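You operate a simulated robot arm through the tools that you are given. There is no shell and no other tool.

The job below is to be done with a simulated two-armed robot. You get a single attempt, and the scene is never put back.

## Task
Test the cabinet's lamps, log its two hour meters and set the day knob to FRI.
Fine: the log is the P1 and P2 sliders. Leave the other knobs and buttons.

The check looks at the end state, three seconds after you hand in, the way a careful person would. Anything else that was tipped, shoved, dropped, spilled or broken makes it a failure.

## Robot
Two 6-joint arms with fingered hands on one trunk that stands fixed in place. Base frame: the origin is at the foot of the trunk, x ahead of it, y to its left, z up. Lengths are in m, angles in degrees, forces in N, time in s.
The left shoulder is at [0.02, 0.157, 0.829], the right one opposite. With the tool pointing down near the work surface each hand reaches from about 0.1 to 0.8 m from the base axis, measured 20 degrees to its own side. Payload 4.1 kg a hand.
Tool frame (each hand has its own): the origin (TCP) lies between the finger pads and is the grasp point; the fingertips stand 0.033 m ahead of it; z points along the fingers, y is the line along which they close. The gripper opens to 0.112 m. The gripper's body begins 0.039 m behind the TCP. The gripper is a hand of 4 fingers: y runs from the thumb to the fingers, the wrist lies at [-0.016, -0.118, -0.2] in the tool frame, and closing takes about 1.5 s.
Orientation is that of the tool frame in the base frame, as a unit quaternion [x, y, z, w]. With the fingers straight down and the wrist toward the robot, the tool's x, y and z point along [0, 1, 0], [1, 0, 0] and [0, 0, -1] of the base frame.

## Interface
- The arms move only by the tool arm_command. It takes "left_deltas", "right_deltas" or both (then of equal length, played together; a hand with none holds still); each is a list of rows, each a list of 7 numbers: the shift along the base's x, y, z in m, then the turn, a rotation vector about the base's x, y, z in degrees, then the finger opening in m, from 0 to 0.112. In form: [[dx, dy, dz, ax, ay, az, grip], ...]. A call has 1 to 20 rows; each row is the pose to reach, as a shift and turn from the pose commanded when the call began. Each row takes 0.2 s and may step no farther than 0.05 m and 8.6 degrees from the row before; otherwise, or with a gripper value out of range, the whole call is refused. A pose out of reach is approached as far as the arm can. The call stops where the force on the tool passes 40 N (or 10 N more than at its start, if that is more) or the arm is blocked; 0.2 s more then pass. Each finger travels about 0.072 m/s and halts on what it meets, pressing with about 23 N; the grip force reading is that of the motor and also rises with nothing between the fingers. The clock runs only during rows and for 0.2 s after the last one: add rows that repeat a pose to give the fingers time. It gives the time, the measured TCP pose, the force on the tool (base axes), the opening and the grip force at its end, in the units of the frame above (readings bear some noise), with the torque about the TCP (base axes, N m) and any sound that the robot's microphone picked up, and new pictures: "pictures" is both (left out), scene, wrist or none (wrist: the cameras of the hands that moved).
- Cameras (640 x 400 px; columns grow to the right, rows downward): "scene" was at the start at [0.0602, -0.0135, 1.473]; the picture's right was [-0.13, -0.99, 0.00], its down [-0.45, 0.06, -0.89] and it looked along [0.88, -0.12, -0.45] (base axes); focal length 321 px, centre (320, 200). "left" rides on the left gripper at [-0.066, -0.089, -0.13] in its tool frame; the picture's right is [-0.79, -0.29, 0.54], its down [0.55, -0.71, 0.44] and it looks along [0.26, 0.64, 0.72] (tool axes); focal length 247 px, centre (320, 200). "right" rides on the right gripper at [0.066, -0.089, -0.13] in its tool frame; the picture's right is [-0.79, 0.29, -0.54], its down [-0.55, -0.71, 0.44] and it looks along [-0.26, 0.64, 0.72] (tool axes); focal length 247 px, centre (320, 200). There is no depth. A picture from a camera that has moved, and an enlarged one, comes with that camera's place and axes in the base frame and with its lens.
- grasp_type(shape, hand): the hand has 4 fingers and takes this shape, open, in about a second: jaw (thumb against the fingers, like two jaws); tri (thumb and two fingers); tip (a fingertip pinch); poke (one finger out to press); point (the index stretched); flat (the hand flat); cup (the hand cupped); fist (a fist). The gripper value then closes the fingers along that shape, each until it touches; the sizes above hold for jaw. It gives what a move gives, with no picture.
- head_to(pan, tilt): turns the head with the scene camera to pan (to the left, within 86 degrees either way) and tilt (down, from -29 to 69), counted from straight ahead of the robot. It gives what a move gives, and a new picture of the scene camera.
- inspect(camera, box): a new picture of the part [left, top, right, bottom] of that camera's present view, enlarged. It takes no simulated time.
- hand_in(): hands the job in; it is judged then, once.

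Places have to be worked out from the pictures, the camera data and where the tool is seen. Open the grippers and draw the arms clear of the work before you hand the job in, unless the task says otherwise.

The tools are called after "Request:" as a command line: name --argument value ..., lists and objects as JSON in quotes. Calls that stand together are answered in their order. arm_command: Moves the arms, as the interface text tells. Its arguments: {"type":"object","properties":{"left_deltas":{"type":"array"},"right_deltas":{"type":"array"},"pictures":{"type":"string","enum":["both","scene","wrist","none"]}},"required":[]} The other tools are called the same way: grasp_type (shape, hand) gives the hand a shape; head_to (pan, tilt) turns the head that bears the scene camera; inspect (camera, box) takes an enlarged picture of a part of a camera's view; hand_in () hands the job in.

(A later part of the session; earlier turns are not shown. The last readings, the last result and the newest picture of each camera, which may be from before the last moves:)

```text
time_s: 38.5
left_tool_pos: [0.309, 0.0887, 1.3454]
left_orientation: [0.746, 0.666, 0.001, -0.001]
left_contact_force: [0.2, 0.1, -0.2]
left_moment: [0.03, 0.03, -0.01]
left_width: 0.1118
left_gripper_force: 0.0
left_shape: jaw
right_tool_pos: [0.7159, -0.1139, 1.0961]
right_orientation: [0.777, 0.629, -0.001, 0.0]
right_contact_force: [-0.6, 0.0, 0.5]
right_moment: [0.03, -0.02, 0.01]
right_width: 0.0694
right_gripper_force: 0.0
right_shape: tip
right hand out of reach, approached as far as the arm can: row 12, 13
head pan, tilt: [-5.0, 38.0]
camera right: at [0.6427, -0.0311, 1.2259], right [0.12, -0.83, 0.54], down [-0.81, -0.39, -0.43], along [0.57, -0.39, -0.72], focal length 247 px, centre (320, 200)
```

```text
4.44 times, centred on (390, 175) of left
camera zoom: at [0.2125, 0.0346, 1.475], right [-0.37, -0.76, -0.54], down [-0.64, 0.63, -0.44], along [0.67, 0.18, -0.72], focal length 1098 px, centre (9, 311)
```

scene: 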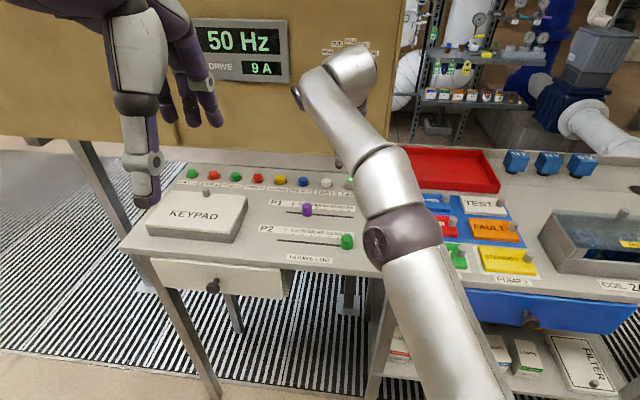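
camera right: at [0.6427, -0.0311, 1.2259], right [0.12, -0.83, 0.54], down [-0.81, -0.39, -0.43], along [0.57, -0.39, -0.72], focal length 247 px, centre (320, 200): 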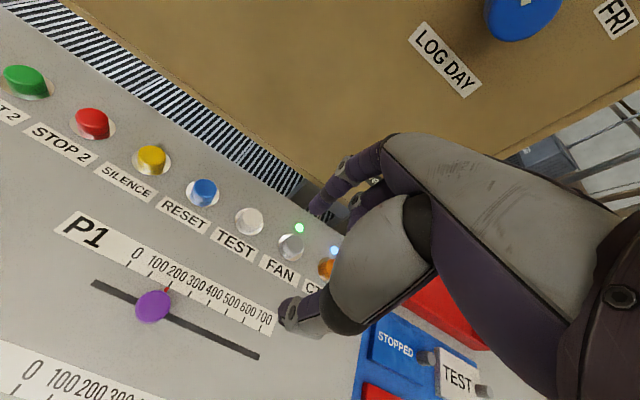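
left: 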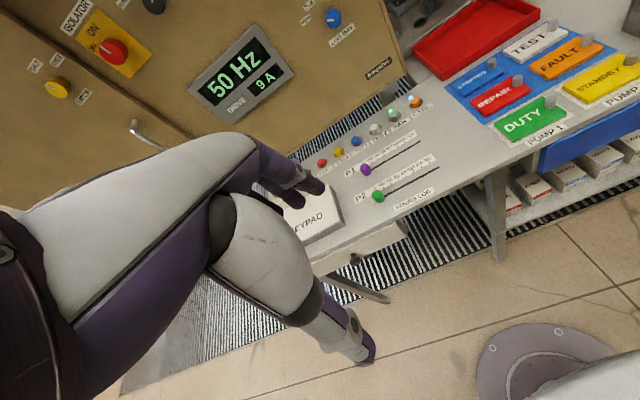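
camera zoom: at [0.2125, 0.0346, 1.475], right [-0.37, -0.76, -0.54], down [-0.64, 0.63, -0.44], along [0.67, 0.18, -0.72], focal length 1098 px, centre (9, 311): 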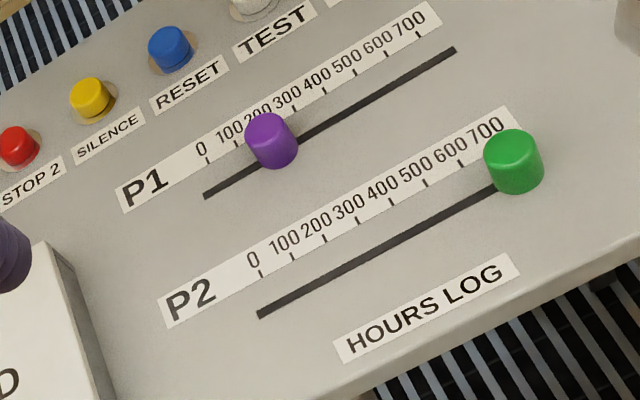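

P1 reads ~198, good. For P2's pointer I need a steeper view, so I'll back the hand up ~10 cm.

Request:
arm_command --right_deltas '[[-0.03, 0.01, 0, 0, 0, 0, 0.07], [-0.06, 0.02, 0, 0, 0, 0, 0.07], [-0.09, 0.03, 0, 0, 0, 0, 0.07], [-0.1, 0.04, 0, 0, 0, 0, 0.07], [-0.1, 0.04, 0, 0, 0, 0, 0.07]]' --pictures "wrist"

Request:
inspect --camera "right" --box '[200, 320, 320, 400]'

```text
time_s: 39.7
left_tool_pos: [0.3098, 0.0897, 1.3455]
left_orientation: [0.745, 0.667, 0.0, 0.0]
left_contact_force: [0.8, -0.3, 0.5]
left_moment: [-0.01, -0.01, -0.04]
left_width: 0.1118
left_gripper_force: 0.1
left_shape: jaw
right_tool_pos: [0.6144, -0.0738, 1.097]
right_orientation: [0.778, 0.629, 0.001, 0.0]
right_contact_force: [-0.5, -0.5, -0.4]
right_moment: [0.0, 0.02, 0.0]
right_width: 0.0698
right_gripper_force: 0.0
right_shape: tip
head pan, tilt: [-5.0, 38.0]
camera right: at [0.5421, 0.0089, 1.2268], right [0.11, -0.83, 0.54], down [-0.81, -0.39, -0.44], along [0.57, -0.39, -0.72], focal length 247 px, centre (320, 200)
```

right: 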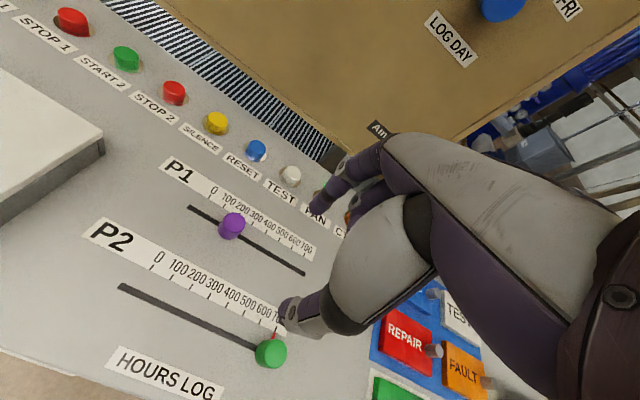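

```text
5.00 times, centred on (260, 360) of right
camera zoom: at [0.5421, 0.0089, 1.2268], right [0.11, -0.83, 0.54], down [-0.81, -0.39, -0.44], along [0.57, -0.39, -0.72], focal length 1235 px, centre (620, -600)
```

zoom: 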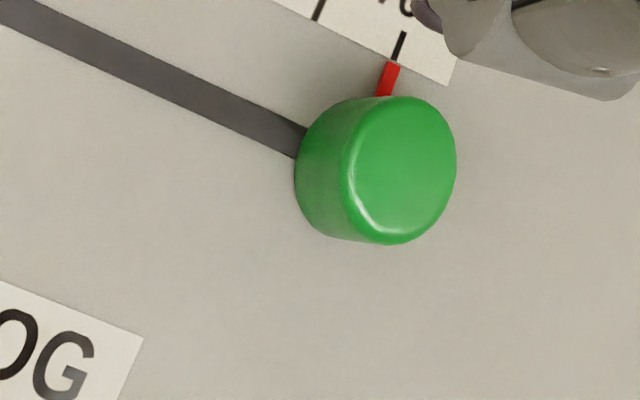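

P2's pointer is at the 700 tick. Both sliders are set; now the LOG DAY knob, at about (0.844, −0.147, 1.2345) on a face yawed 12°. I'll switch to the tri shape and swing the hand to point horizontally at the panel.

Request:
grasp_type --hand "right" --shape "tri"

Request:
arm_command --right_deltas '[[0.0, -0.004, 0.02, -1.72, -8.01, 0, 0.08], [0.0, -0.007, 0.04, -3.44, -16.0, 0, 0.08], [0.0, -0.011, 0.06, -5.15, -24.0, 0, 0.08], [0.005, -0.015, 0.08, -6.87, -32.0, 0, 0.08], [0.01, -0.019, 0.1, -8.59, -40.0, 0, 0.08], [0.02, -0.022, 0.115, -10.3, -48.05, 0, 0.08], [0.03, -0.026, 0.13, -12.0, -56.1, 0, 0.08], [0.04, -0.03, 0.1375, -13.75, -64.1, 0, 0.08], [0.05, -0.034, 0.1375, -15.5, -72.1, 0, 0.08], [0.06, -0.037, 0.1375, -17.2, -80.1, 0, 0.08], [0.07, -0.04, 0.1375, -18.9, -88.1, 0, 0.08], [0.07, -0.04, 0.1375, -18.9, -88.1, 0, 0.08]]' --pictures "both"

```text
time_s: 40.6
left_tool_pos: [0.3088, 0.0898, 1.3451]
left_orientation: [0.746, 0.666, 0.0, 0.0]
left_contact_force: [-0.4, 0.2, 0.1]
left_moment: [0.01, 0.01, -0.01]
left_width: 0.1118
left_gripper_force: 0.0
left_shape: jaw
right_tool_pos: [0.6151, -0.0742, 1.0965]
right_orientation: [0.778, 0.628, 0.001, 0.0]
right_contact_force: [-0.2, 0.5, -0.1]
right_moment: [0.01, -0.02, -0.01]
right_width: 0.1118
right_gripper_force: 0.0
right_shape: tri
head pan, tilt: [-5.0, 38.0]
```

```text
time_s: 43.2
left_tool_pos: [0.3083, 0.0901, 1.345]
left_orientation: [0.746, 0.666, 0.0, 0.0]
left_contact_force: [-0.3, -1.0, 0.5]
left_moment: [0.02, -0.01, -0.02]
left_width: 0.1115
left_gripper_force: 0.1
left_shape: jaw
right_tool_pos: [0.6716, -0.0735, 1.2506]
right_orientation: [0.577, 0.431, 0.432, 0.544]
right_contact_force: [-0.1, 0.0, 0.5]
right_moment: [0.01, 0.0, 0.01]
right_width: 0.0802
right_gripper_force: 0.1
right_shape: tri
right hand out of reach, approached as far as the arm can: row 10, 11, 12
head pan, tilt: [-5.0, 38.0]
camera right: at [0.5609, 0.0266, 1.168], right [-0.71, -0.64, 0.28], down [0.26, -0.62, -0.74], along [0.65, -0.46, 0.61], focal length 247 px, centre (320, 200)
```

scene: 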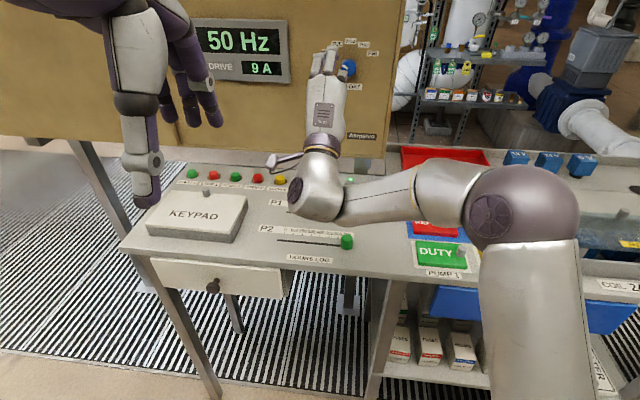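
right: 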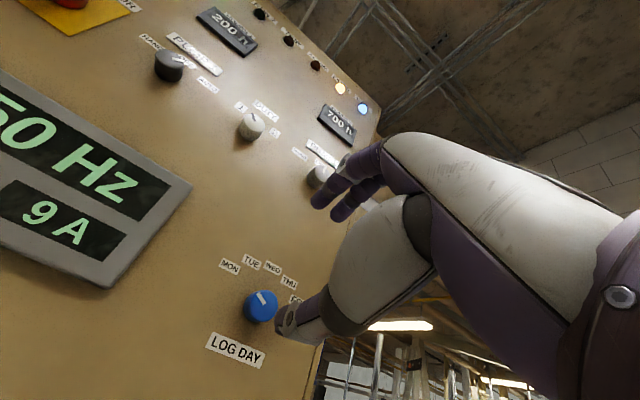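

The hand points at the panel but hit a reach limit at this roll. I'll roll the hand −30° (wrist toward the robot's right), which is the needed start direction anyway, and move toward the pre-grasp point.

Request:
arm_command --right_deltas '[[0.012, -0.01, -0.004, -7.2, 1.9, 0.9, 0.08], [0.025, -0.02, -0.008, -14.5, 3.9, 1.9, 0.08], [0.037, -0.03, -0.012, -21.7, 5.8, 2.9, 0.08], [0.05, -0.04, -0.016, -29, 7.7, 3.8, 0.08], [0.05, -0.05, -0.016, -29, 7.7, 3.8, 0.08]]' --pictures "both"

```text
time_s: 44.4
left_tool_pos: [0.3083, 0.0898, 1.3459]
left_orientation: [0.746, 0.666, 0.0, 0.0]
left_contact_force: [-0.2, -0.1, 0.6]
left_moment: [0.02, -0.02, 0.0]
left_width: 0.1118
left_gripper_force: 0.1
left_shape: jaw
right_tool_pos: [0.7054, -0.0266, 1.2917]
right_orientation: [0.493, 0.575, 0.248, 0.605]
right_contact_force: [0.1, -0.3, 0.4]
right_moment: [-0.01, -0.03, 0.0]
right_width: 0.0799
right_gripper_force: 0.1
right_shape: tri
right hand out of reach, approached as far as the arm can: row 1, 2, 3, 4, 5
head pan, tilt: [-5.0, 38.0]
camera right: at [0.5753, 0.0358, 1.203], right [-0.6, -0.41, 0.69], down [0.1, -0.89, -0.44], along [0.79, -0.2, 0.58], focal length 247 px, centre (320, 200)
```

scene: 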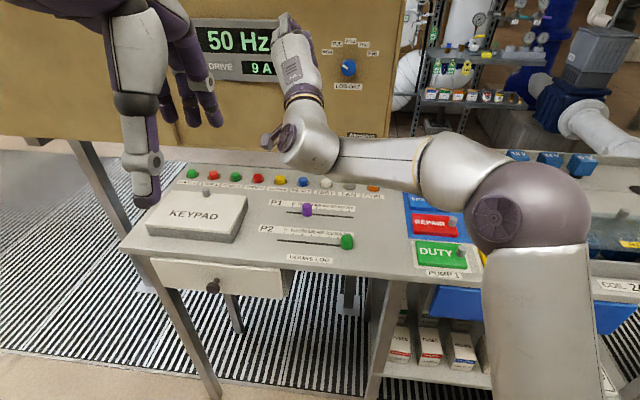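
right: 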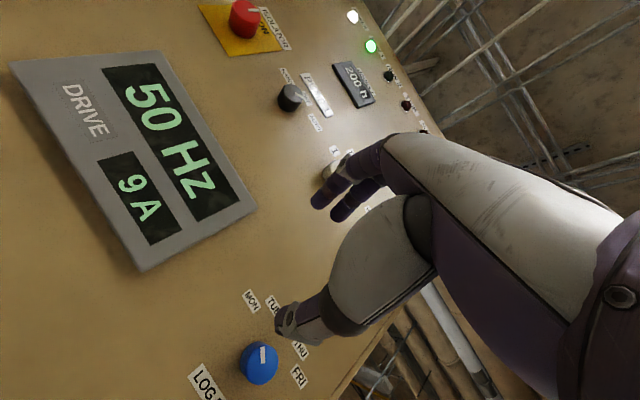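

That roll direction ran against a joint limit. I'll return to wrist-below roll with a 72° tilt, and go forward first, since an extended forearm should ease the wrist angle.

Request:
arm_command --right_deltas '[[-0.002, -0.02, -0.014, 6.9, 0.5, 0, 0.08], [-0.004, -0.04, -0.028, 13.9, 1.0, 0, 0.08], [-0.005, -0.065, -0.042, 20.8, 1.6, 0, 0.08], [-0.005, -0.088, -0.057, 27.8, 2.1, 0, 0.08], [0.02, -0.094, -0.057, 27.8, 2.1, 0, 0.08], [0.045, -0.1, -0.057, 27.8, 2.1, 0, 0.08], [0.045, -0.1, -0.057, 27.8, 2.1, 0, 0.08]]' --pictures "both"

```text
time_s: 46.0
left_tool_pos: [0.3086, 0.0905, 1.3452]
left_orientation: [0.746, 0.666, 0.0, 0.0]
left_contact_force: [-1.0, 0.1, -0.2]
left_moment: [-0.01, 0.01, 0.02]
left_width: 0.1116
left_gripper_force: 0.0
left_shape: jaw
right_tool_pos: [0.7527, -0.1269, 1.2378]
right_orientation: [0.628, 0.509, 0.37, 0.458]
right_contact_force: [0.0, 0.5, 0.1]
right_moment: [-0.02, -0.03, -0.04]
right_width: 0.0804
right_gripper_force: 0.0
right_shape: tri
head pan, tilt: [-5.0, 38.0]
camera right: at [0.6186, -0.0314, 1.1928], right [-0.58, -0.69, 0.44], down [0.08, -0.58, -0.81], along [0.81, -0.44, 0.39], focal length 247 px, centre (320, 200)
```

scene: 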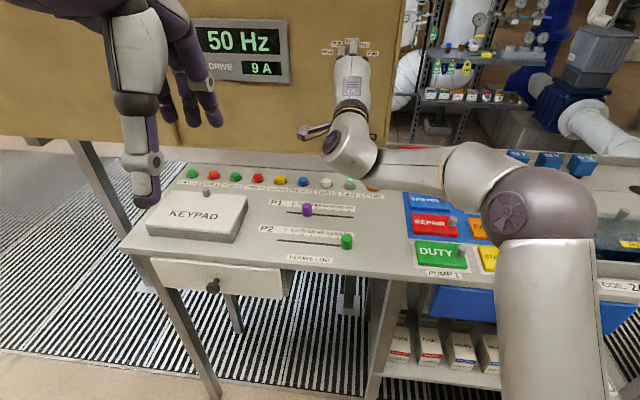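
right: 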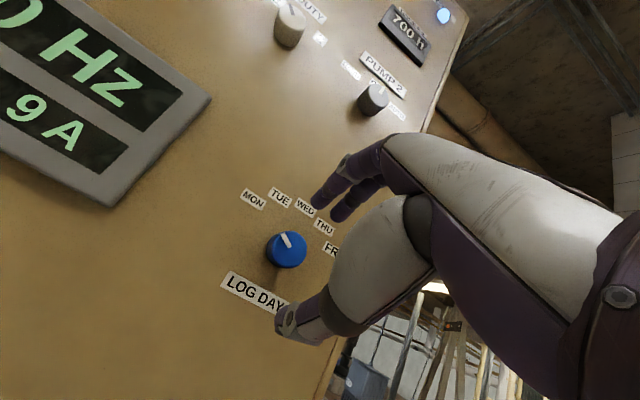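

The hand is now in reach at (0.753, −0.127, 1.238) and the knob is between thumb and two fingers. I'll try to complete the tilt to be square to the panel.

Request:
arm_command --right_deltas '[[0, 0, 0, -1.2, -5.9, 0, 0.08], [0, 0, 0, -2.5, -11.7, 0, 0.08], [0, 0, 0, -3.7, -17.6, 0, 0.08], [0, 0, 0, -3.7, -17.6, 0, 0.08]]' --pictures "both"

```text
time_s: 47.0
left_tool_pos: [0.3086, 0.0894, 1.3451]
left_orientation: [0.746, 0.666, 0.0, 0.0]
left_contact_force: [-0.3, -0.8, 0.4]
left_moment: [0.04, -0.01, 0.02]
left_width: 0.1116
left_gripper_force: 0.0
left_shape: jaw
right_tool_pos: [0.7456, -0.0804, 1.2628]
right_orientation: [0.585, 0.428, 0.427, 0.54]
right_contact_force: [0.5, -0.2, 0.8]
right_moment: [-0.02, 0.04, -0.02]
right_width: 0.0801
right_gripper_force: 0.0
right_shape: tri
right hand out of reach, approached as far as the arm can: row 1, 2, 3, 4
head pan, tilt: [-5.0, 38.0]
camera right: at [0.6356, 0.022, 1.182], right [-0.72, -0.63, 0.28], down [0.24, -0.61, -0.75], along [0.65, -0.47, 0.59], focal length 247 px, centre (320, 200)
```

scene: 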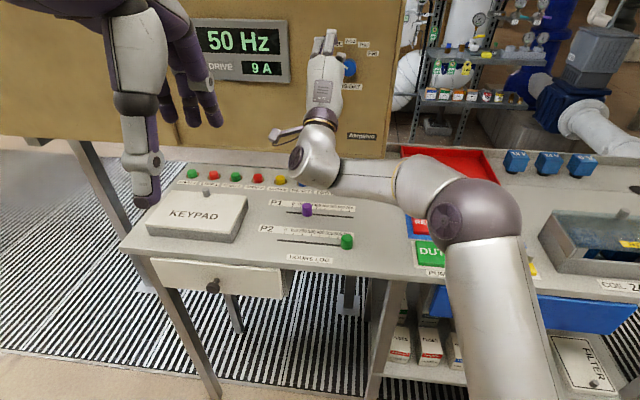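
right: 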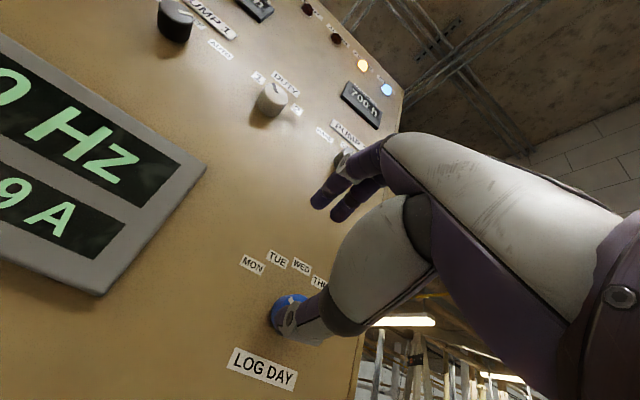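

Full tilt at this roll is beyond the wrist's limit, and the solver drifts left. Rolling the other way (wrist toward the left, clockwise) should relieve it, so I'll test a +30° roll square to the panel, at a safe standoff.

Request:
arm_command --right_deltas '[[0, -0.011, -0.007, 6.6, -2.35, 0.65, 0.08], [0, -0.023, -0.014, 13.2, -4.7, 1.3, 0.08], [0, -0.034, -0.021, 19.8, -7.05, 1.95, 0.08], [0, -0.0456, -0.028, 26.4, -9.4, 2.6, 0.08], [0, -0.0456, -0.028, 26.4, -9.4, 2.6, 0.08]]' --pictures "both"

```text
time_s: 48.2
left_tool_pos: [0.3088, 0.0895, 1.3449]
left_orientation: [0.745, 0.667, 0.0, 0.0]
left_contact_force: [0.0, -0.4, -0.4]
left_moment: [0.0, -0.01, 0.0]
left_width: 0.112
left_gripper_force: 0.2
left_shape: jaw
right_tool_pos: [0.7472, -0.1265, 1.2337]
right_orientation: [0.647, 0.287, 0.572, 0.415]
right_contact_force: [0.1, -0.2, -0.3]
right_moment: [0.0, 0.0, 0.04]
right_width: 0.0801
right_gripper_force: 0.1
right_shape: tri
head pan, tilt: [-5.0, 38.0]
camera right: at [0.6409, -0.0003, 1.1896], right [-0.7, -0.7, -0.15], down [0.4, -0.21, -0.89], along [0.59, -0.68, 0.43], focal length 247 px, centre (320, 200)
```

scene: 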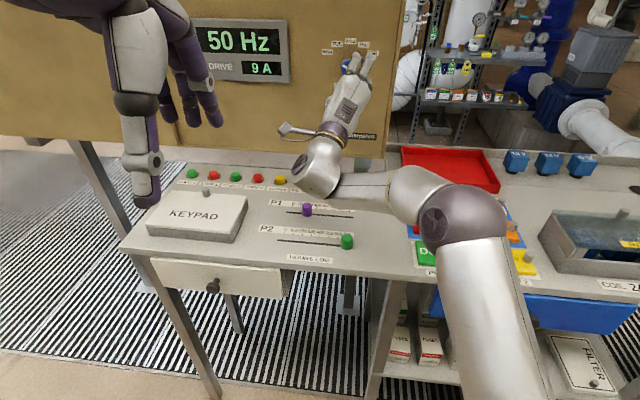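
right: 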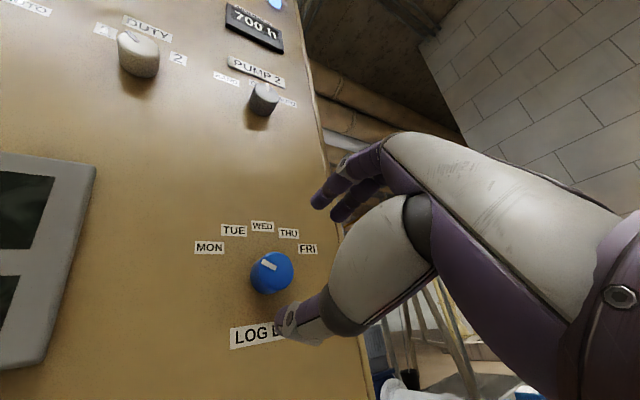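

Square to the panel at +30° roll is reachable. I'll test how far the clockwise roll can go from here at this standoff.

Request:
arm_command --right_deltas '[[0, 0, 0, 8.3, -1.8, 0, 0.08], [0, 0, 0, 16.6, -3.6, 0, 0.08], [0, 0, 0, 24.9, -5.3, 0, 0.08], [0, 0, 0, 33.2, -7.1, 0, 0.08], [0, 0, 0, 41.5, -8.9, 0, 0.08], [0, 0, 0, 49.8, -10.6, 0, 0.08], [0, 0, 0, 58.1, -12.4, 0, 0.08], [0, 0, 0, 66.4, -14.2, 0, 0.08], [0, 0, 0, 74.7, -16.0, 0, 0.08], [0, 0, 0, 83.0, -17.7, 0, 0.08], [0, 0, 0, 83.0, -17.7, 0, 0.08]]' --pictures "both"

```text
time_s: 50.6
left_tool_pos: [0.3097, 0.0906, 1.3458]
left_orientation: [0.746, 0.666, 0.0, 0.0]
left_contact_force: [0.0, -0.2, -0.7]
left_moment: [0.0, -0.01, 0.0]
left_width: 0.1117
left_gripper_force: 0.0
left_shape: jaw
right_tool_pos: [0.744, -0.1283, 1.2316]
right_orientation: [0.687, -0.171, 0.706, -0.028]
right_contact_force: [-0.6, 0.9, -0.4]
right_moment: [-0.04, -0.02, 0.01]
right_width: 0.0802
right_gripper_force: 0.0
right_shape: tri
right hand out of reach, approached as far as the arm can: row 2, 3, 4, 5, 6, 7, 9, 10, 11
head pan, tilt: [-5.0, 38.0]
camera right: at [0.6305, -0.0359, 1.3195], right [-0.54, 0.06, -0.84], down [0.6, 0.73, -0.33], along [0.6, -0.68, -0.43], focal length 247 px, centre (320, 200)
```

scene: 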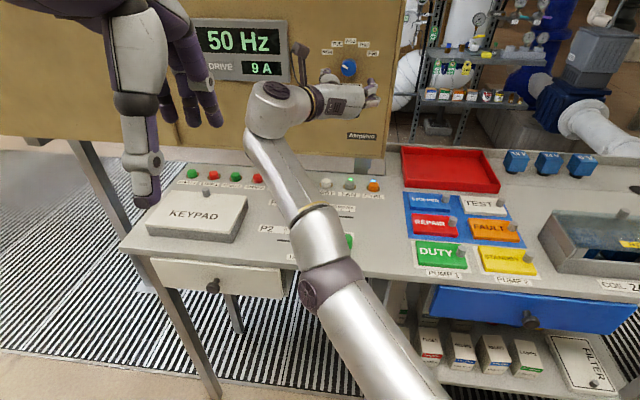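
right: 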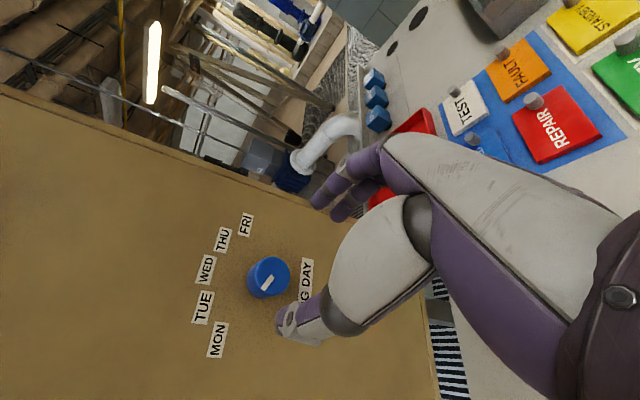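

The roll reached ~106° with the hand still on axis, but some rows between were flagged. I'll roll back in small steps to map which roll range is tracked cleanly.

Request:
arm_command --right_deltas '[[0.001, 0.0008, 0.001, -4, 0.85, 0, 0.08], [0.001, 0.0008, 0.002, -8, 1.7, 0, 0.08], [0.001, 0.0008, 0.003, -12, 2.6, 0, 0.08], [0.001, 0.0008, 0.003, -16, 3.4, 0, 0.08], [0.001, 0.0008, 0.003, -20, 4.3, 0, 0.08], [0.001, 0.0008, 0.003, -24, 5.1, 0, 0.08], [0.001, 0.0008, 0.003, -28, 6.0, 0, 0.08], [0.001, 0.0008, 0.003, -32, 6.8, 0, 0.08], [0.001, 0.0008, 0.003, -36, 7.7, 0, 0.08]]' --pictures "scene"

```text
time_s: 52.6
left_tool_pos: [0.3067, 0.0896, 1.3454]
left_orientation: [0.746, 0.666, -0.001, 0.0]
left_contact_force: [-0.7, -0.1, 0.0]
left_moment: [-0.03, 0.03, 0.01]
left_width: 0.1115
left_gripper_force: 0.1
left_shape: jaw
right_tool_pos: [0.7711, -0.1144, 1.2442]
right_orientation: [0.706, 0.054, 0.677, 0.198]
right_contact_force: [-0.5, -0.2, -0.6]
right_moment: [-0.02, 0.03, 0.0]
right_width: 0.08
right_gripper_force: 0.0
right_shape: tri
right hand out of reach, approached as far as the arm can: row 2, 3, 4, 5, 6, 7, 8, 9
head pan, tilt: [-5.0, 38.0]
```

scene: 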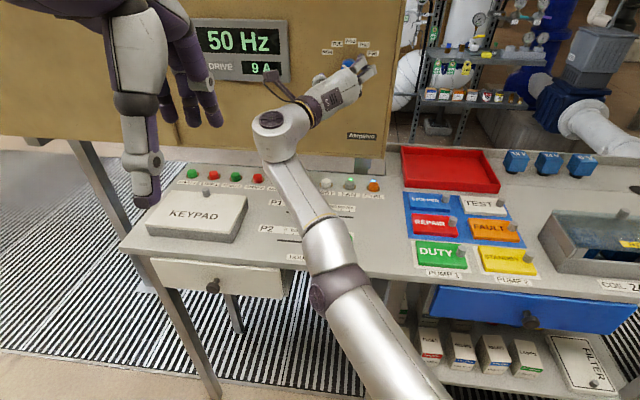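

Mid-range rolls (≈40–95°) drift off axis: two arm configurations with a gap between. I'll return to +30° roll at a safe standoff and then test the usable range closer to the panel with the hand open.

Request:
arm_command --right_deltas '[[-0.03, 0, 0, 0, 0, 0, 0.08], [-0.05, 0, -0.003, -6.5, 1.4, 0, 0.08], [-0.051, -0.002, -0.005, -13, 2.8, 0, 0.08], [-0.051, -0.003, -0.007, -19.5, 4.2, 0, 0.08], [-0.051, -0.0045, -0.009, -26, 5.6, 0, 0.08], [-0.051, -0.0056, -0.0097, -32.5, 6.9, 0, 0.08], [-0.051, -0.0056, -0.0097, -38.5, 8.2, 0, 0.08], [-0.051, -0.0056, -0.0097, -38.5, 8.2, 0, 0.08], [-0.051, -0.0056, -0.0097, -38.5, 8.2, 0, 0.08]]' --pictures "scene"

```text
time_s: 54.6
left_tool_pos: [0.3091, 0.0898, 1.3457]
left_orientation: [0.746, 0.666, 0.0, 0.0]
left_contact_force: [-0.4, 0.1, -0.4]
left_moment: [-0.02, -0.03, 0.01]
left_width: 0.112
left_gripper_force: 0.0
left_shape: jaw
right_tool_pos: [0.8069, -0.0877, 1.2599]
right_orientation: [0.648, 0.288, 0.571, 0.415]
right_contact_force: [0.1, 0.5, 0.2]
right_moment: [-0.02, -0.02, -0.01]
right_width: 0.0803
right_gripper_force: 0.0
right_shape: tri
right hand out of reach, approached as far as the arm can: row 1, 2, 3, 4, 5, 6, 7, 8, 9
head pan, tilt: [-5.0, 38.0]
```

scene: 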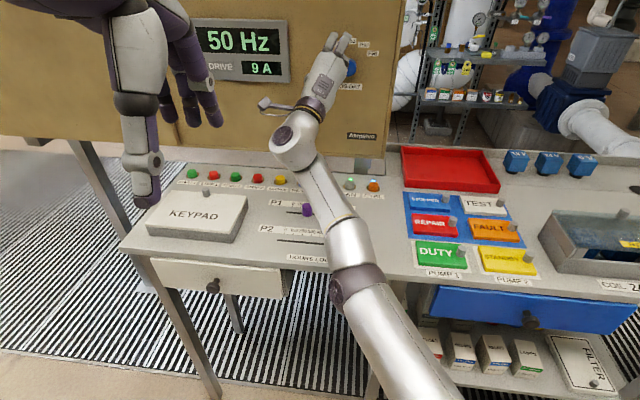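

I'm now in the elbow-low configuration, which (judging by how the solver settles) covers rolls of ≈35–105° at grasp depth. I'll go to an 80° roll on the knob axis, 5 cm short of grasp depth.

Request:
arm_command --right_deltas '[[-0.004, -0.006, -0.003, 7, -1.5, 0, 0.08], [-0.008, -0.013, -0.007, 14, -3.0, 0, 0.08], [-0.012, -0.02, -0.011, 21, -4.5, 0, 0.08], [-0.016, -0.027, -0.015, 28, -6.0, 0, 0.08], [-0.02, -0.034, -0.019, 35, -7.5, 0, 0.08], [-0.023, -0.04, -0.023, 42, -9.0, 0, 0.08], [-0.025, -0.046, -0.0255, 48.9, -10.45, 0, 0.08], [-0.025, -0.046, -0.0255, 48.9, -10.45, 0, 0.08]]' --pictures "both"

```text
time_s: 56.4
left_tool_pos: [0.3094, 0.0898, 1.3444]
left_orientation: [0.746, 0.666, -0.001, 0.0]
left_contact_force: [0.1, 0.1, 0.2]
left_moment: [0.0, 0.04, 0.02]
left_width: 0.1116
left_gripper_force: 0.1
left_shape: jaw
right_tool_pos: [0.7833, -0.1317, 1.2345]
right_orientation: [0.708, -0.012, 0.694, 0.131]
right_contact_force: [0.3, 0.6, -0.5]
right_moment: [-0.01, -0.01, 0.0]
right_width: 0.0799
right_gripper_force: 0.1
right_shape: tri
head pan, tilt: [-5.0, 38.0]
camera right: at [0.6769, -0.0095, 1.2844], right [-0.61, -0.3, -0.73], down [0.55, 0.5, -0.67], along [0.57, -0.81, -0.15], focal length 247 px, centre (320, 200)
```

scene: 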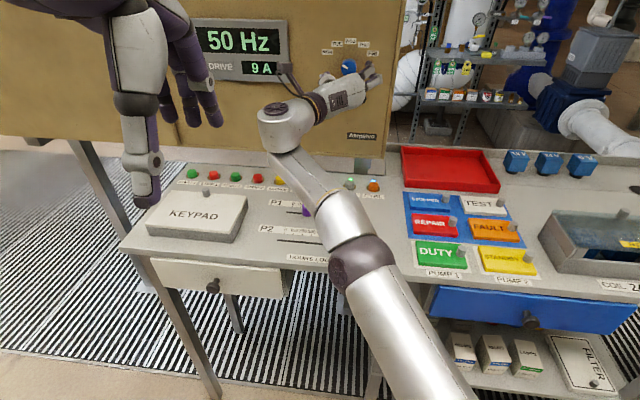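
right: 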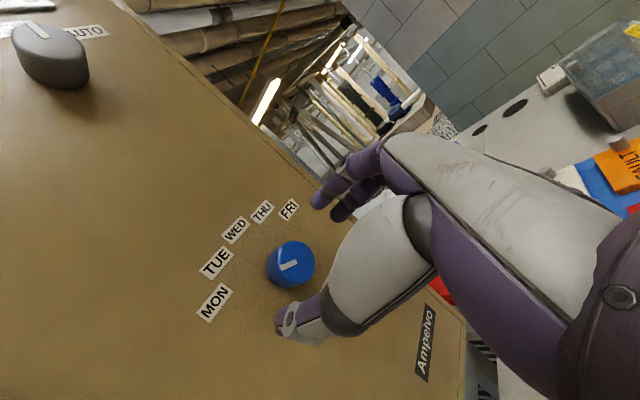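

On axis at 80° roll with no reach flags; the knob is within ~3–4 mm of the tool axis. I'll advance 43 mm along the panel normal with a small correction, fingers open around the knob.

Request:
arm_command --right_deltas '[[0.01, -0.005, 0, 0, 0, 0, 0.08], [0.02, -0.0073, 0, 0, 0, 0, 0.08], [0.03, -0.0094, 0, 0, 0, 0, 0.08], [0.042, -0.012, 0, 0, 0, 0, 0.08], [0.042, -0.012, 0, 0, 0, 0, 0.08]]' --pictures "both"

Request:
inspect --camera "right" --box '[210, 150, 410, 350]'

Request:
inspect --camera "scene" --box '[290, 30, 420, 130]'

```text
time_s: 57.6
left_tool_pos: [0.3095, 0.0901, 1.3439]
left_orientation: [0.745, 0.667, 0.0, 0.0]
left_contact_force: [-0.5, -1.0, -0.6]
left_moment: [-0.04, 0.01, -0.02]
left_width: 0.1118
left_gripper_force: 0.0
left_shape: jaw
right_tool_pos: [0.794, -0.1528, 1.2261]
right_orientation: [0.708, -0.012, 0.693, 0.134]
right_contact_force: [0.1, -0.1, 0.5]
right_moment: [-0.01, 0.01, 0.02]
right_width: 0.0801
right_gripper_force: 0.1
right_shape: tri
right hand out of reach, approached as far as the arm can: row 1, 2, 3, 4, 5
head pan, tilt: [-5.0, 38.0]
camera right: at [0.6877, -0.0308, 1.2753], right [-0.61, -0.3, -0.73], down [0.55, 0.5, -0.67], along [0.57, -0.81, -0.15], focal length 247 px, centre (320, 200)
```

scene: 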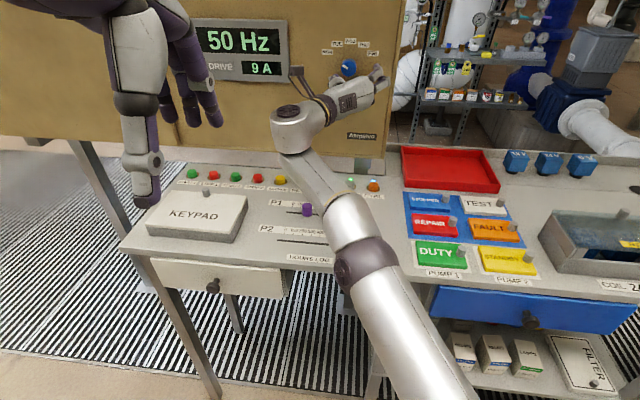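
right: 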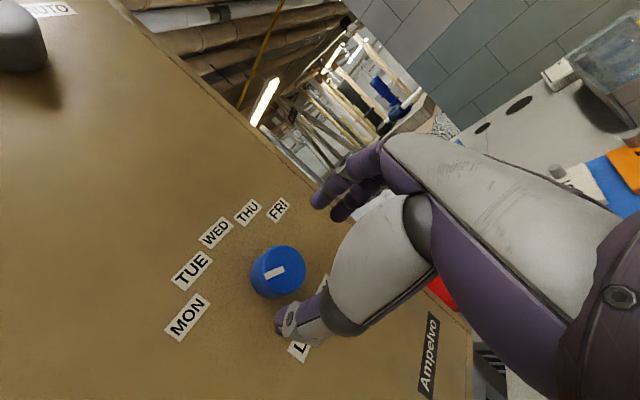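

```text
2.00 times, centred on (310, 250) of right
camera zoom: at [0.6877, -0.0308, 1.2753], right [-0.61, -0.3, -0.73], down [0.55, 0.5, -0.67], along [0.57, -0.81, -0.15], focal length 494 px, centre (340, 100)
```

zoom: 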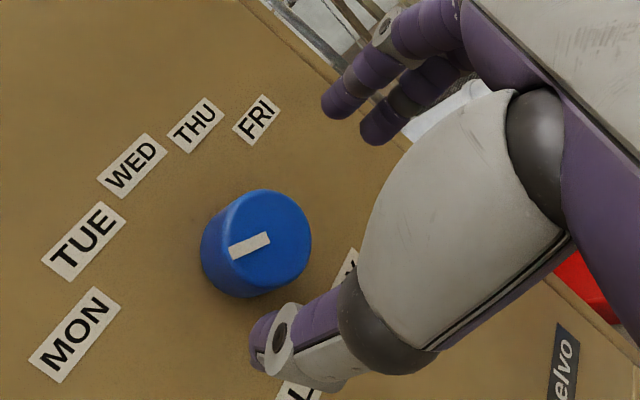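

```text
4.00 times, centred on (355, 80) of scene
camera zoom: at [0.0554, -0.009, 1.4558], right [-0.09, -1.0, 0.0], down [-0.61, 0.05, -0.79], along [0.79, -0.07, -0.62], focal length 1285 px, centre (180, 680)
```

zoom: 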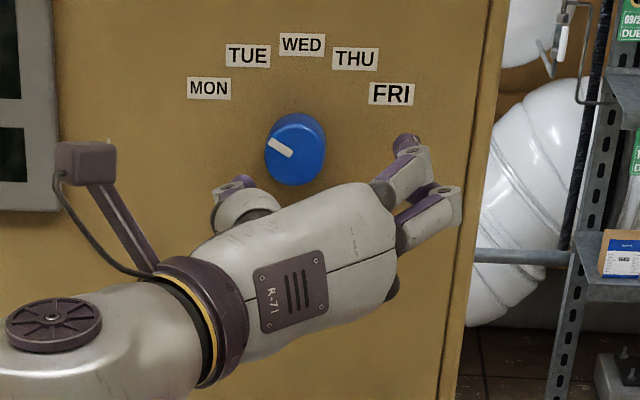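

At 80° roll the arm runs out of reach near x=0.794; lower rolls bring the wrist closer. I'll rotate back to ~40° roll on the axis at x≈0.79 and check reach there.

Request:
arm_command --right_deltas '[[-0.008, 0.006, 0.003, -6.5, 1.4, 0, 0.08], [-0.008, 0.01, 0.005, -13, 2.8, 0, 0.08], [-0.006, 0.014, 0.007, -19.6, 4.2, 0, 0.08], [-0.005, 0.017, 0.0084, -26.1, 5.6, 0, 0.08], [-0.004, 0.0174, 0.0084, -32.6, 7.0, 0, 0.08], [-0.004, 0.0174, 0.0084, -39.1, 8.36, 0, 0.08], [-0.004, 0.0174, 0.0084, -39.1, 8.36, 0, 0.08]]' --pictures "both"

```text
time_s: 59.2
left_tool_pos: [0.3079, 0.0902, 1.3452]
left_orientation: [0.746, 0.666, 0.0, -0.001]
left_contact_force: [-1.1, 0.0, 0.1]
left_moment: [-0.01, 0.0, -0.01]
left_width: 0.1116
left_gripper_force: 0.1
left_shape: jaw
right_tool_pos: [0.813, -0.1282, 1.2405]
right_orientation: [0.67, 0.231, 0.604, 0.364]
right_contact_force: [0.3, -0.4, -0.3]
right_moment: [0.0, 0.01, -0.04]
right_width: 0.0799
right_gripper_force: 0.1
right_shape: tri
right hand out of reach, approached as far as the arm can: row 2, 3, 4, 5, 6, 7
head pan, tilt: [-5.0, 38.0]
camera right: at [0.7095, 0.0035, 1.215], right [-0.69, -0.66, -0.29], down [0.43, -0.06, -0.9], along [0.58, -0.75, 0.32], focal length 247 px, centre (320, 200)
```

scene: 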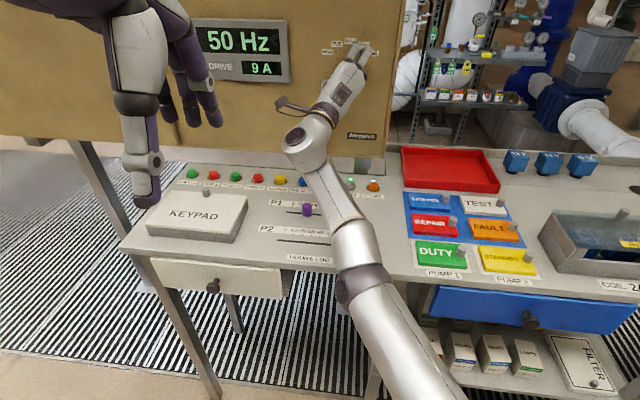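
right: 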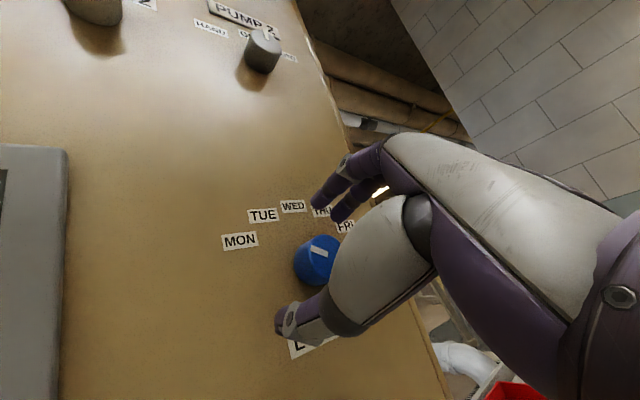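

This configuration only covers a narrow band at grasp depth. I'll withdraw to a pointing-down pose to get back into the elbow-right configuration, then re-approach.

Request:
arm_command --right_deltas '[[-0.035, 0, 0, -1.04, 7.5, 2.6, 0.08], [-0.07, 0, -0.005, -2.1, 15.05, 5.2, 0.08], [-0.1, -0.002, -0.01, -3.1, 22.6, 7.8, 0.08], [-0.13, -0.005, -0.02, -4.2, 30.1, 10.4, 0.08], [-0.16, -0.008, -0.03, -5.2, 37.6, 13.0, 0.08], [-0.19, -0.01, -0.04, -6.25, 45.2, 15.6, 0.08], [-0.21, -0.012, -0.05, -7.3, 52.7, 18.2, 0.08], [-0.23, -0.015, -0.06, -8.3, 60.2, 20.8, 0.08], [-0.245, -0.018, -0.07, -9.4, 67.7, 23.4, 0.08], [-0.255, -0.02, -0.08, -10.4, 75.3, 26.0, 0.08], [-0.263, -0.022, -0.09, -11.5, 82.8, 28.6, 0.08], [-0.263, -0.022, -0.09, -12.5, 90.3, 31.2, 0.08], [-0.263, -0.022, -0.09, -12.5, 90.3, 31.2, 0.08]]' --pictures "scene"

```text
time_s: 62.2
left_tool_pos: [0.3083, 0.0901, 1.3453]
left_orientation: [0.745, 0.667, 0.0, 0.0]
left_contact_force: [0.4, -0.8, 0.0]
left_moment: [0.03, -0.04, 0.01]
left_width: 0.1119
left_gripper_force: 0.2
left_shape: jaw
right_tool_pos: [0.5992, -0.1541, 1.2383]
right_orientation: [0.796, 0.6, 0.074, 0.021]
right_contact_force: [-0.3, -0.7, 0.4]
right_moment: [0.01, -0.01, 0.0]
right_width: 0.08
right_gripper_force: 0.0
right_shape: tri
right hand out of reach, approached as far as the arm can: row 1, 2, 3, 4, 5, 6, 7, 8, 9, 10, 11, 12
head pan, tilt: [-5.0, 38.0]
stopped in row 13 (right hand): the arm was blocked; the commanded pose is now the measured one
```

scene: 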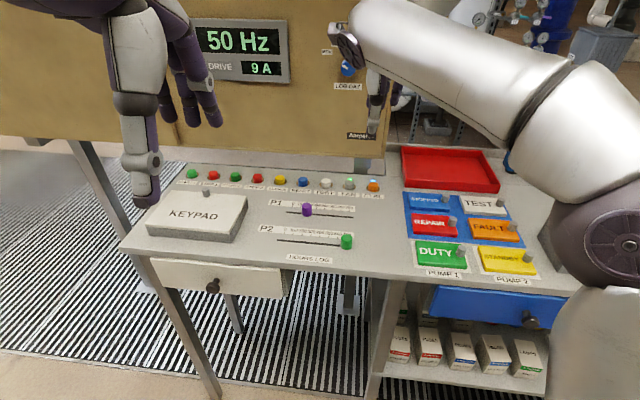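

The arm flipped back to elbow-right but reported a block at the end. I'll look around before moving further.

Request:
head_to --pan -35 --tilt 40

```text
time_s: 63.2
left_tool_pos: [0.3086, 0.09, 1.3444]
left_orientation: [0.746, 0.666, 0.0, 0.001]
left_contact_force: [0.2, -0.1, -0.3]
left_moment: [0.01, 0.0, 0.02]
left_width: 0.1119
left_gripper_force: 0.0
left_shape: jaw
right_tool_pos: [0.6, -0.1547, 1.2355]
right_orientation: [0.795, 0.601, 0.073, 0.022]
right_contact_force: [0.0, 0.0, 0.3]
right_moment: [0.03, 0.01, 0.02]
right_width: 0.0801
right_gripper_force: 0.1
right_shape: tri
head pan, tilt: [-35.0, 40.0]
```

scene: 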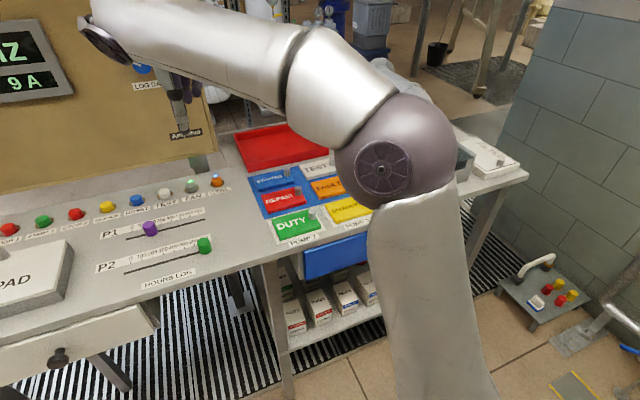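

No contact is visible; the arm is back elbow-right, above and in front of the bench. I'll re-tilt to 72° at (0.70, −0.115, 1.235) in that configuration.

Request:
arm_command --right_deltas '[[0.0, 0.005, 0, -2.2, -6.9, 0, 0.08], [0.0, 0.01, 0, -4.4, -13.7, 0, 0.08], [0.01, 0.015, 0, -6.6, -20.6, 0.1, 0.08], [0.02, 0.02, 0, -8.8, -27.5, 0.1, 0.08], [0.035, 0.025, 0, -11.1, -34.3, 0.1, 0.08], [0.05, 0.03, 0, -13.3, -41.2, 0.1, 0.08], [0.065, 0.035, 0, -15.5, -48.1, 0.2, 0.08], [0.08, 0.04, 0, -17.7, -54.9, 0.2, 0.08], [0.1, 0.04, 0, -19.9, -61.8, 0.2, 0.08], [0.1, 0.04, 0, -19.9, -61.8, 0.2, 0.08]]' --pictures "none"

Request:
head_to --pan -10 --tilt 25

```text
time_s: 65.4
left_tool_pos: [0.309, 0.0896, 1.3444]
left_orientation: [0.746, 0.666, -0.001, 0.001]
left_contact_force: [-1.0, -0.1, 0.3]
left_moment: [0.03, -0.02, -0.02]
left_width: 0.1122
left_gripper_force: 0.1
left_shape: jaw
right_tool_pos: [0.6998, -0.1146, 1.2363]
right_orientation: [0.63, 0.509, 0.369, 0.456]
right_contact_force: [0.2, -0.3, -0.3]
right_moment: [0.02, 0.03, 0.01]
right_width: 0.0801
right_gripper_force: 0.1
right_shape: tri
head pan, tilt: [-35.0, 40.0]
```

```text
time_s: 66.2
left_tool_pos: [0.3081, 0.09, 1.3449]
left_orientation: [0.745, 0.667, 0.001, 0.0]
left_contact_force: [-0.4, -0.6, -0.5]
left_moment: [-0.01, -0.02, 0.01]
left_width: 0.1115
left_gripper_force: 0.0
left_shape: jaw
right_tool_pos: [0.7001, -0.1149, 1.237]
right_orientation: [0.63, 0.51, 0.369, 0.455]
right_contact_force: [-0.7, 0.3, -0.7]
right_moment: [-0.02, -0.03, -0.02]
right_width: 0.0799
right_gripper_force: 0.1
right_shape: tri
head pan, tilt: [-10.0, 25.0]
```

scene: 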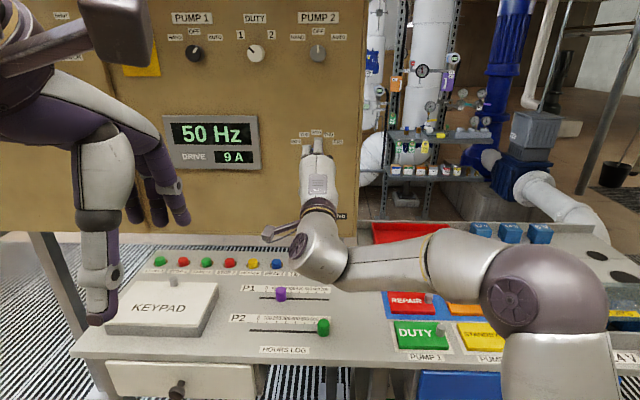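

Good, elbow-right. Now rotate to a +25° roll square to the panel and advance to x≈0.785 on the axis, still short of the knob.

Request:
arm_command --right_deltas '[[0.009, -0.002, 0, 4.1, -4.5, -0.8, 0.08], [0.018, -0.004, 0, 8.2, -9.0, -1.6, 0.08], [0.027, -0.007, 0, 12.3, -13.5, -2.3, 0.08], [0.036, -0.009, 0, 16.4, -18.0, -3.1, 0.08], [0.045, -0.011, -0.002, 20.5, -22.5, -3.9, 0.08], [0.065, -0.0153, -0.002, 20.5, -22.5, -3.9, 0.08], [0.085, -0.0195, -0.002, 20.5, -22.5, -3.9, 0.08], [0.085, -0.0195, -0.002, 20.5, -22.5, -3.9, 0.08]]' --pictures "both"

```text
time_s: 68.0
left_tool_pos: [0.3083, 0.0894, 1.3448]
left_orientation: [0.745, 0.667, 0.0, -0.001]
left_contact_force: [-0.2, 0.1, 0.1]
left_moment: [0.02, 0.02, 0.0]
left_width: 0.1119
left_gripper_force: 0.0
left_shape: jaw
right_tool_pos: [0.7839, -0.1331, 1.2346]
right_orientation: [0.634, 0.317, 0.552, 0.44]
right_contact_force: [0.2, -0.6, -0.3]
right_moment: [0.01, -0.01, 0.03]
right_width: 0.0799
right_gripper_force: 0.2
right_shape: tri
head pan, tilt: [-10.0, 25.0]
camera right: at [0.6776, -0.0123, 1.1816], right [-0.7, -0.71, -0.07], down [0.38, -0.29, -0.88], along [0.6, -0.64, 0.47], focal length 247 px, centre (320, 200)
```

scene: 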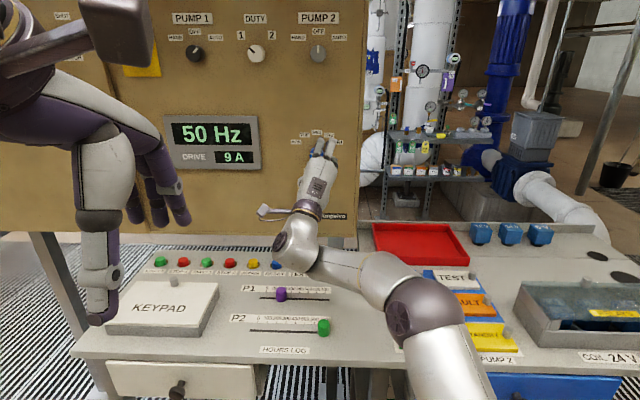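
right: 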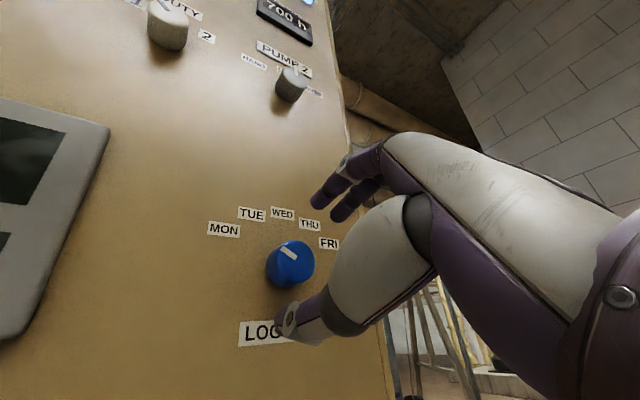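

No flags at 25° roll. I'll probe the lower roll limit here, stepping to about 5°.

Request:
arm_command --right_deltas '[[0, 0, 0, -4.9, 1.05, 0, 0.08], [0, 0, 0, -9.8, 2.1, 0, 0.08], [0, 0, 0, -14.7, 3.1, 0, 0.08], [0, 0, 0, -19.6, 4.2, 0, 0.08], [0, 0, 0, -24.5, 5.2, 0, 0.08], [0, 0, 0, -24.5, 5.2, 0, 0.08]]' --pictures "none"

```text
time_s: 69.5
left_tool_pos: [0.31, 0.0904, 1.3439]
left_orientation: [0.745, 0.667, 0.0, 0.0]
left_contact_force: [0.2, 0.8, -0.5]
left_moment: [-0.02, -0.01, 0.02]
left_width: 0.1116
left_gripper_force: 0.0
left_shape: jaw
right_tool_pos: [0.789, -0.0903, 1.2598]
right_orientation: [0.59, 0.425, 0.432, 0.533]
right_contact_force: [-0.1, -0.2, -0.8]
right_moment: [-0.01, -0.02, 0.01]
right_width: 0.0801
right_gripper_force: 0.0
right_shape: tri
right hand out of reach, approached as far as the arm can: row 2, 3, 4, 5, 6
head pan, tilt: [-10.0, 25.0]
```

Lower limit is about 20° roll. I'll go back to 22° on the (slightly corrected) knob axis and then advance to x≈0.822 with the fingers open around the knob.

Request:
arm_command --right_deltas '[[-0.002, -0.015, -0.008, 5.8, -2.5, 0.9, 0.08], [-0.004, -0.03, -0.016, 11.6, -5.1, 1.7, 0.08], [-0.005, -0.0452, -0.0248, 17.45, -7.6, 2.6, 0.08], [-0.005, -0.0452, -0.0248, 17.45, -7.6, 2.6, 0.08], [0.008, -0.048, -0.0248, 17.45, -7.6, 2.6, 0.08], [0.021, -0.0508, -0.0248, 17.45, -7.6, 2.6, 0.08], [0.033, -0.0533, -0.0248, 17.45, -7.6, 2.6, 0.08], [0.033, -0.0533, -0.0248, 17.45, -7.6, 2.6, 0.08]]' --pictures "both"

Request:
inspect --camera "right" --box '[210, 150, 410, 350]'

Request:
inspect --camera "scene" --box '[270, 110, 380, 200]'

```text
time_s: 71.2
left_tool_pos: [0.3089, 0.0902, 1.3452]
left_orientation: [0.745, 0.667, 0.0, 0.0]
left_contact_force: [0.5, -0.1, -0.2]
left_moment: [0.01, -0.01, 0.03]
left_width: 0.1119
left_gripper_force: 0.1
left_shape: jaw
right_tool_pos: [0.8212, -0.1428, 1.2352]
right_orientation: [0.625, 0.331, 0.541, 0.455]
right_contact_force: [-0.3, -0.2, 0.9]
right_moment: [-0.01, -0.02, -0.04]
right_width: 0.0801
right_gripper_force: 0.0
right_shape: tri
head pan, tilt: [-10.0, 25.0]
camera right: at [0.7155, -0.0227, 1.1782], right [-0.7, -0.71, -0.03], down [0.37, -0.33, -0.87], along [0.6, -0.62, 0.5], focal length 247 px, centre (320, 200)
```

scene: 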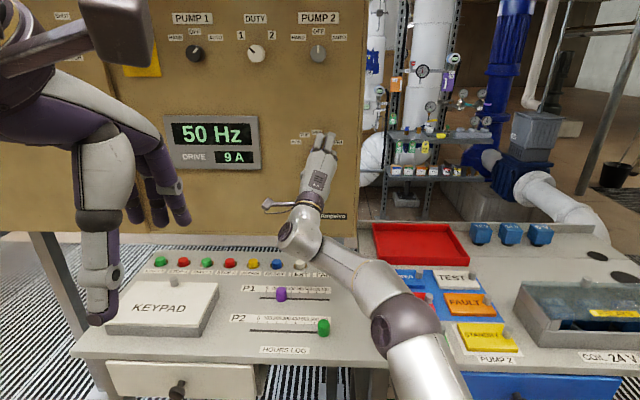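
right: 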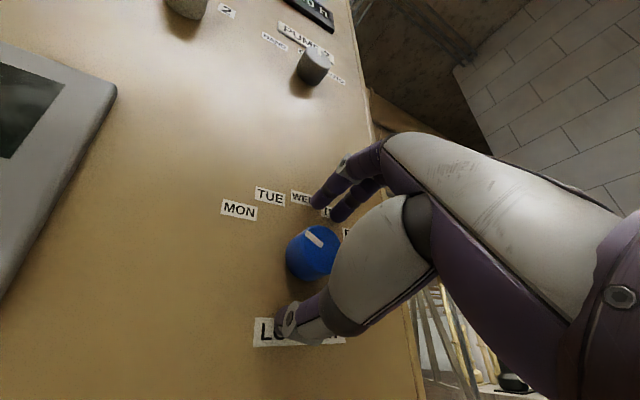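

```text
2.00 times, centred on (310, 250) of right
camera zoom: at [0.7155, -0.0227, 1.1782], right [-0.7, -0.71, -0.03], down [0.37, -0.33, -0.87], along [0.6, -0.62, 0.5], focal length 494 px, centre (340, 100)
```

zoom: 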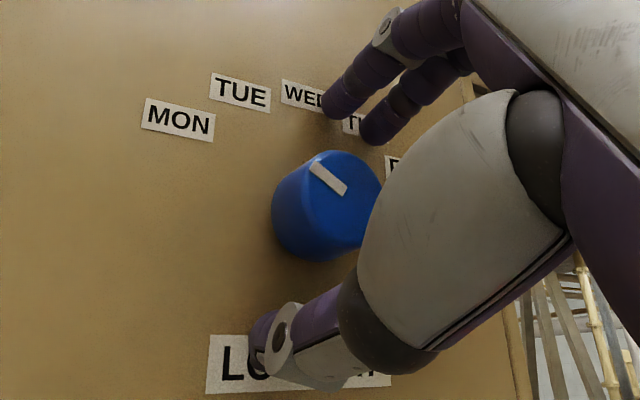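

```text
4.44 times, centred on (325, 155) of scene
camera zoom: at [0.0601, -0.0175, 1.4762], right [-0.17, -0.98, 0.0], down [-0.42, 0.07, -0.91], along [0.89, -0.16, -0.42], focal length 1428 px, centre (298, 400)
```

zoom: 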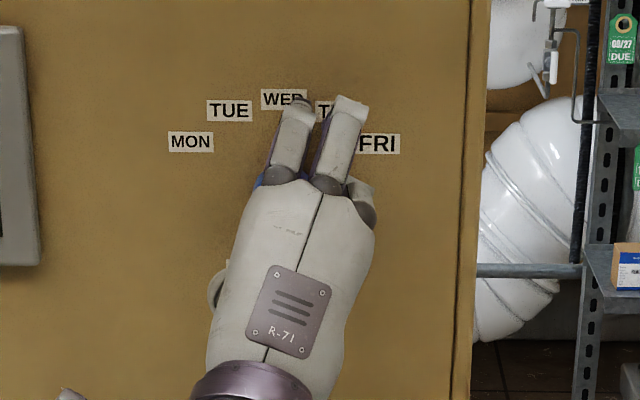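

At (0.821, −0.143, 1.235), 22° roll, no contact. I'll zoom in on the knob and fingers to judge depth.

Request:
inspect --camera "right" --box '[265, 190, 365, 290]'

```text
4.00 times, centred on (315, 240) of right
camera zoom: at [0.7155, -0.0227, 1.1782], right [-0.7, -0.71, -0.03], down [0.37, -0.33, -0.87], along [0.6, -0.62, 0.5], focal length 988 px, centre (340, 40)
```

zoom: 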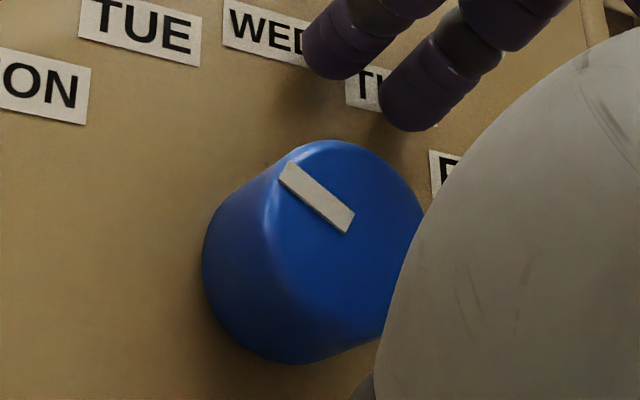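

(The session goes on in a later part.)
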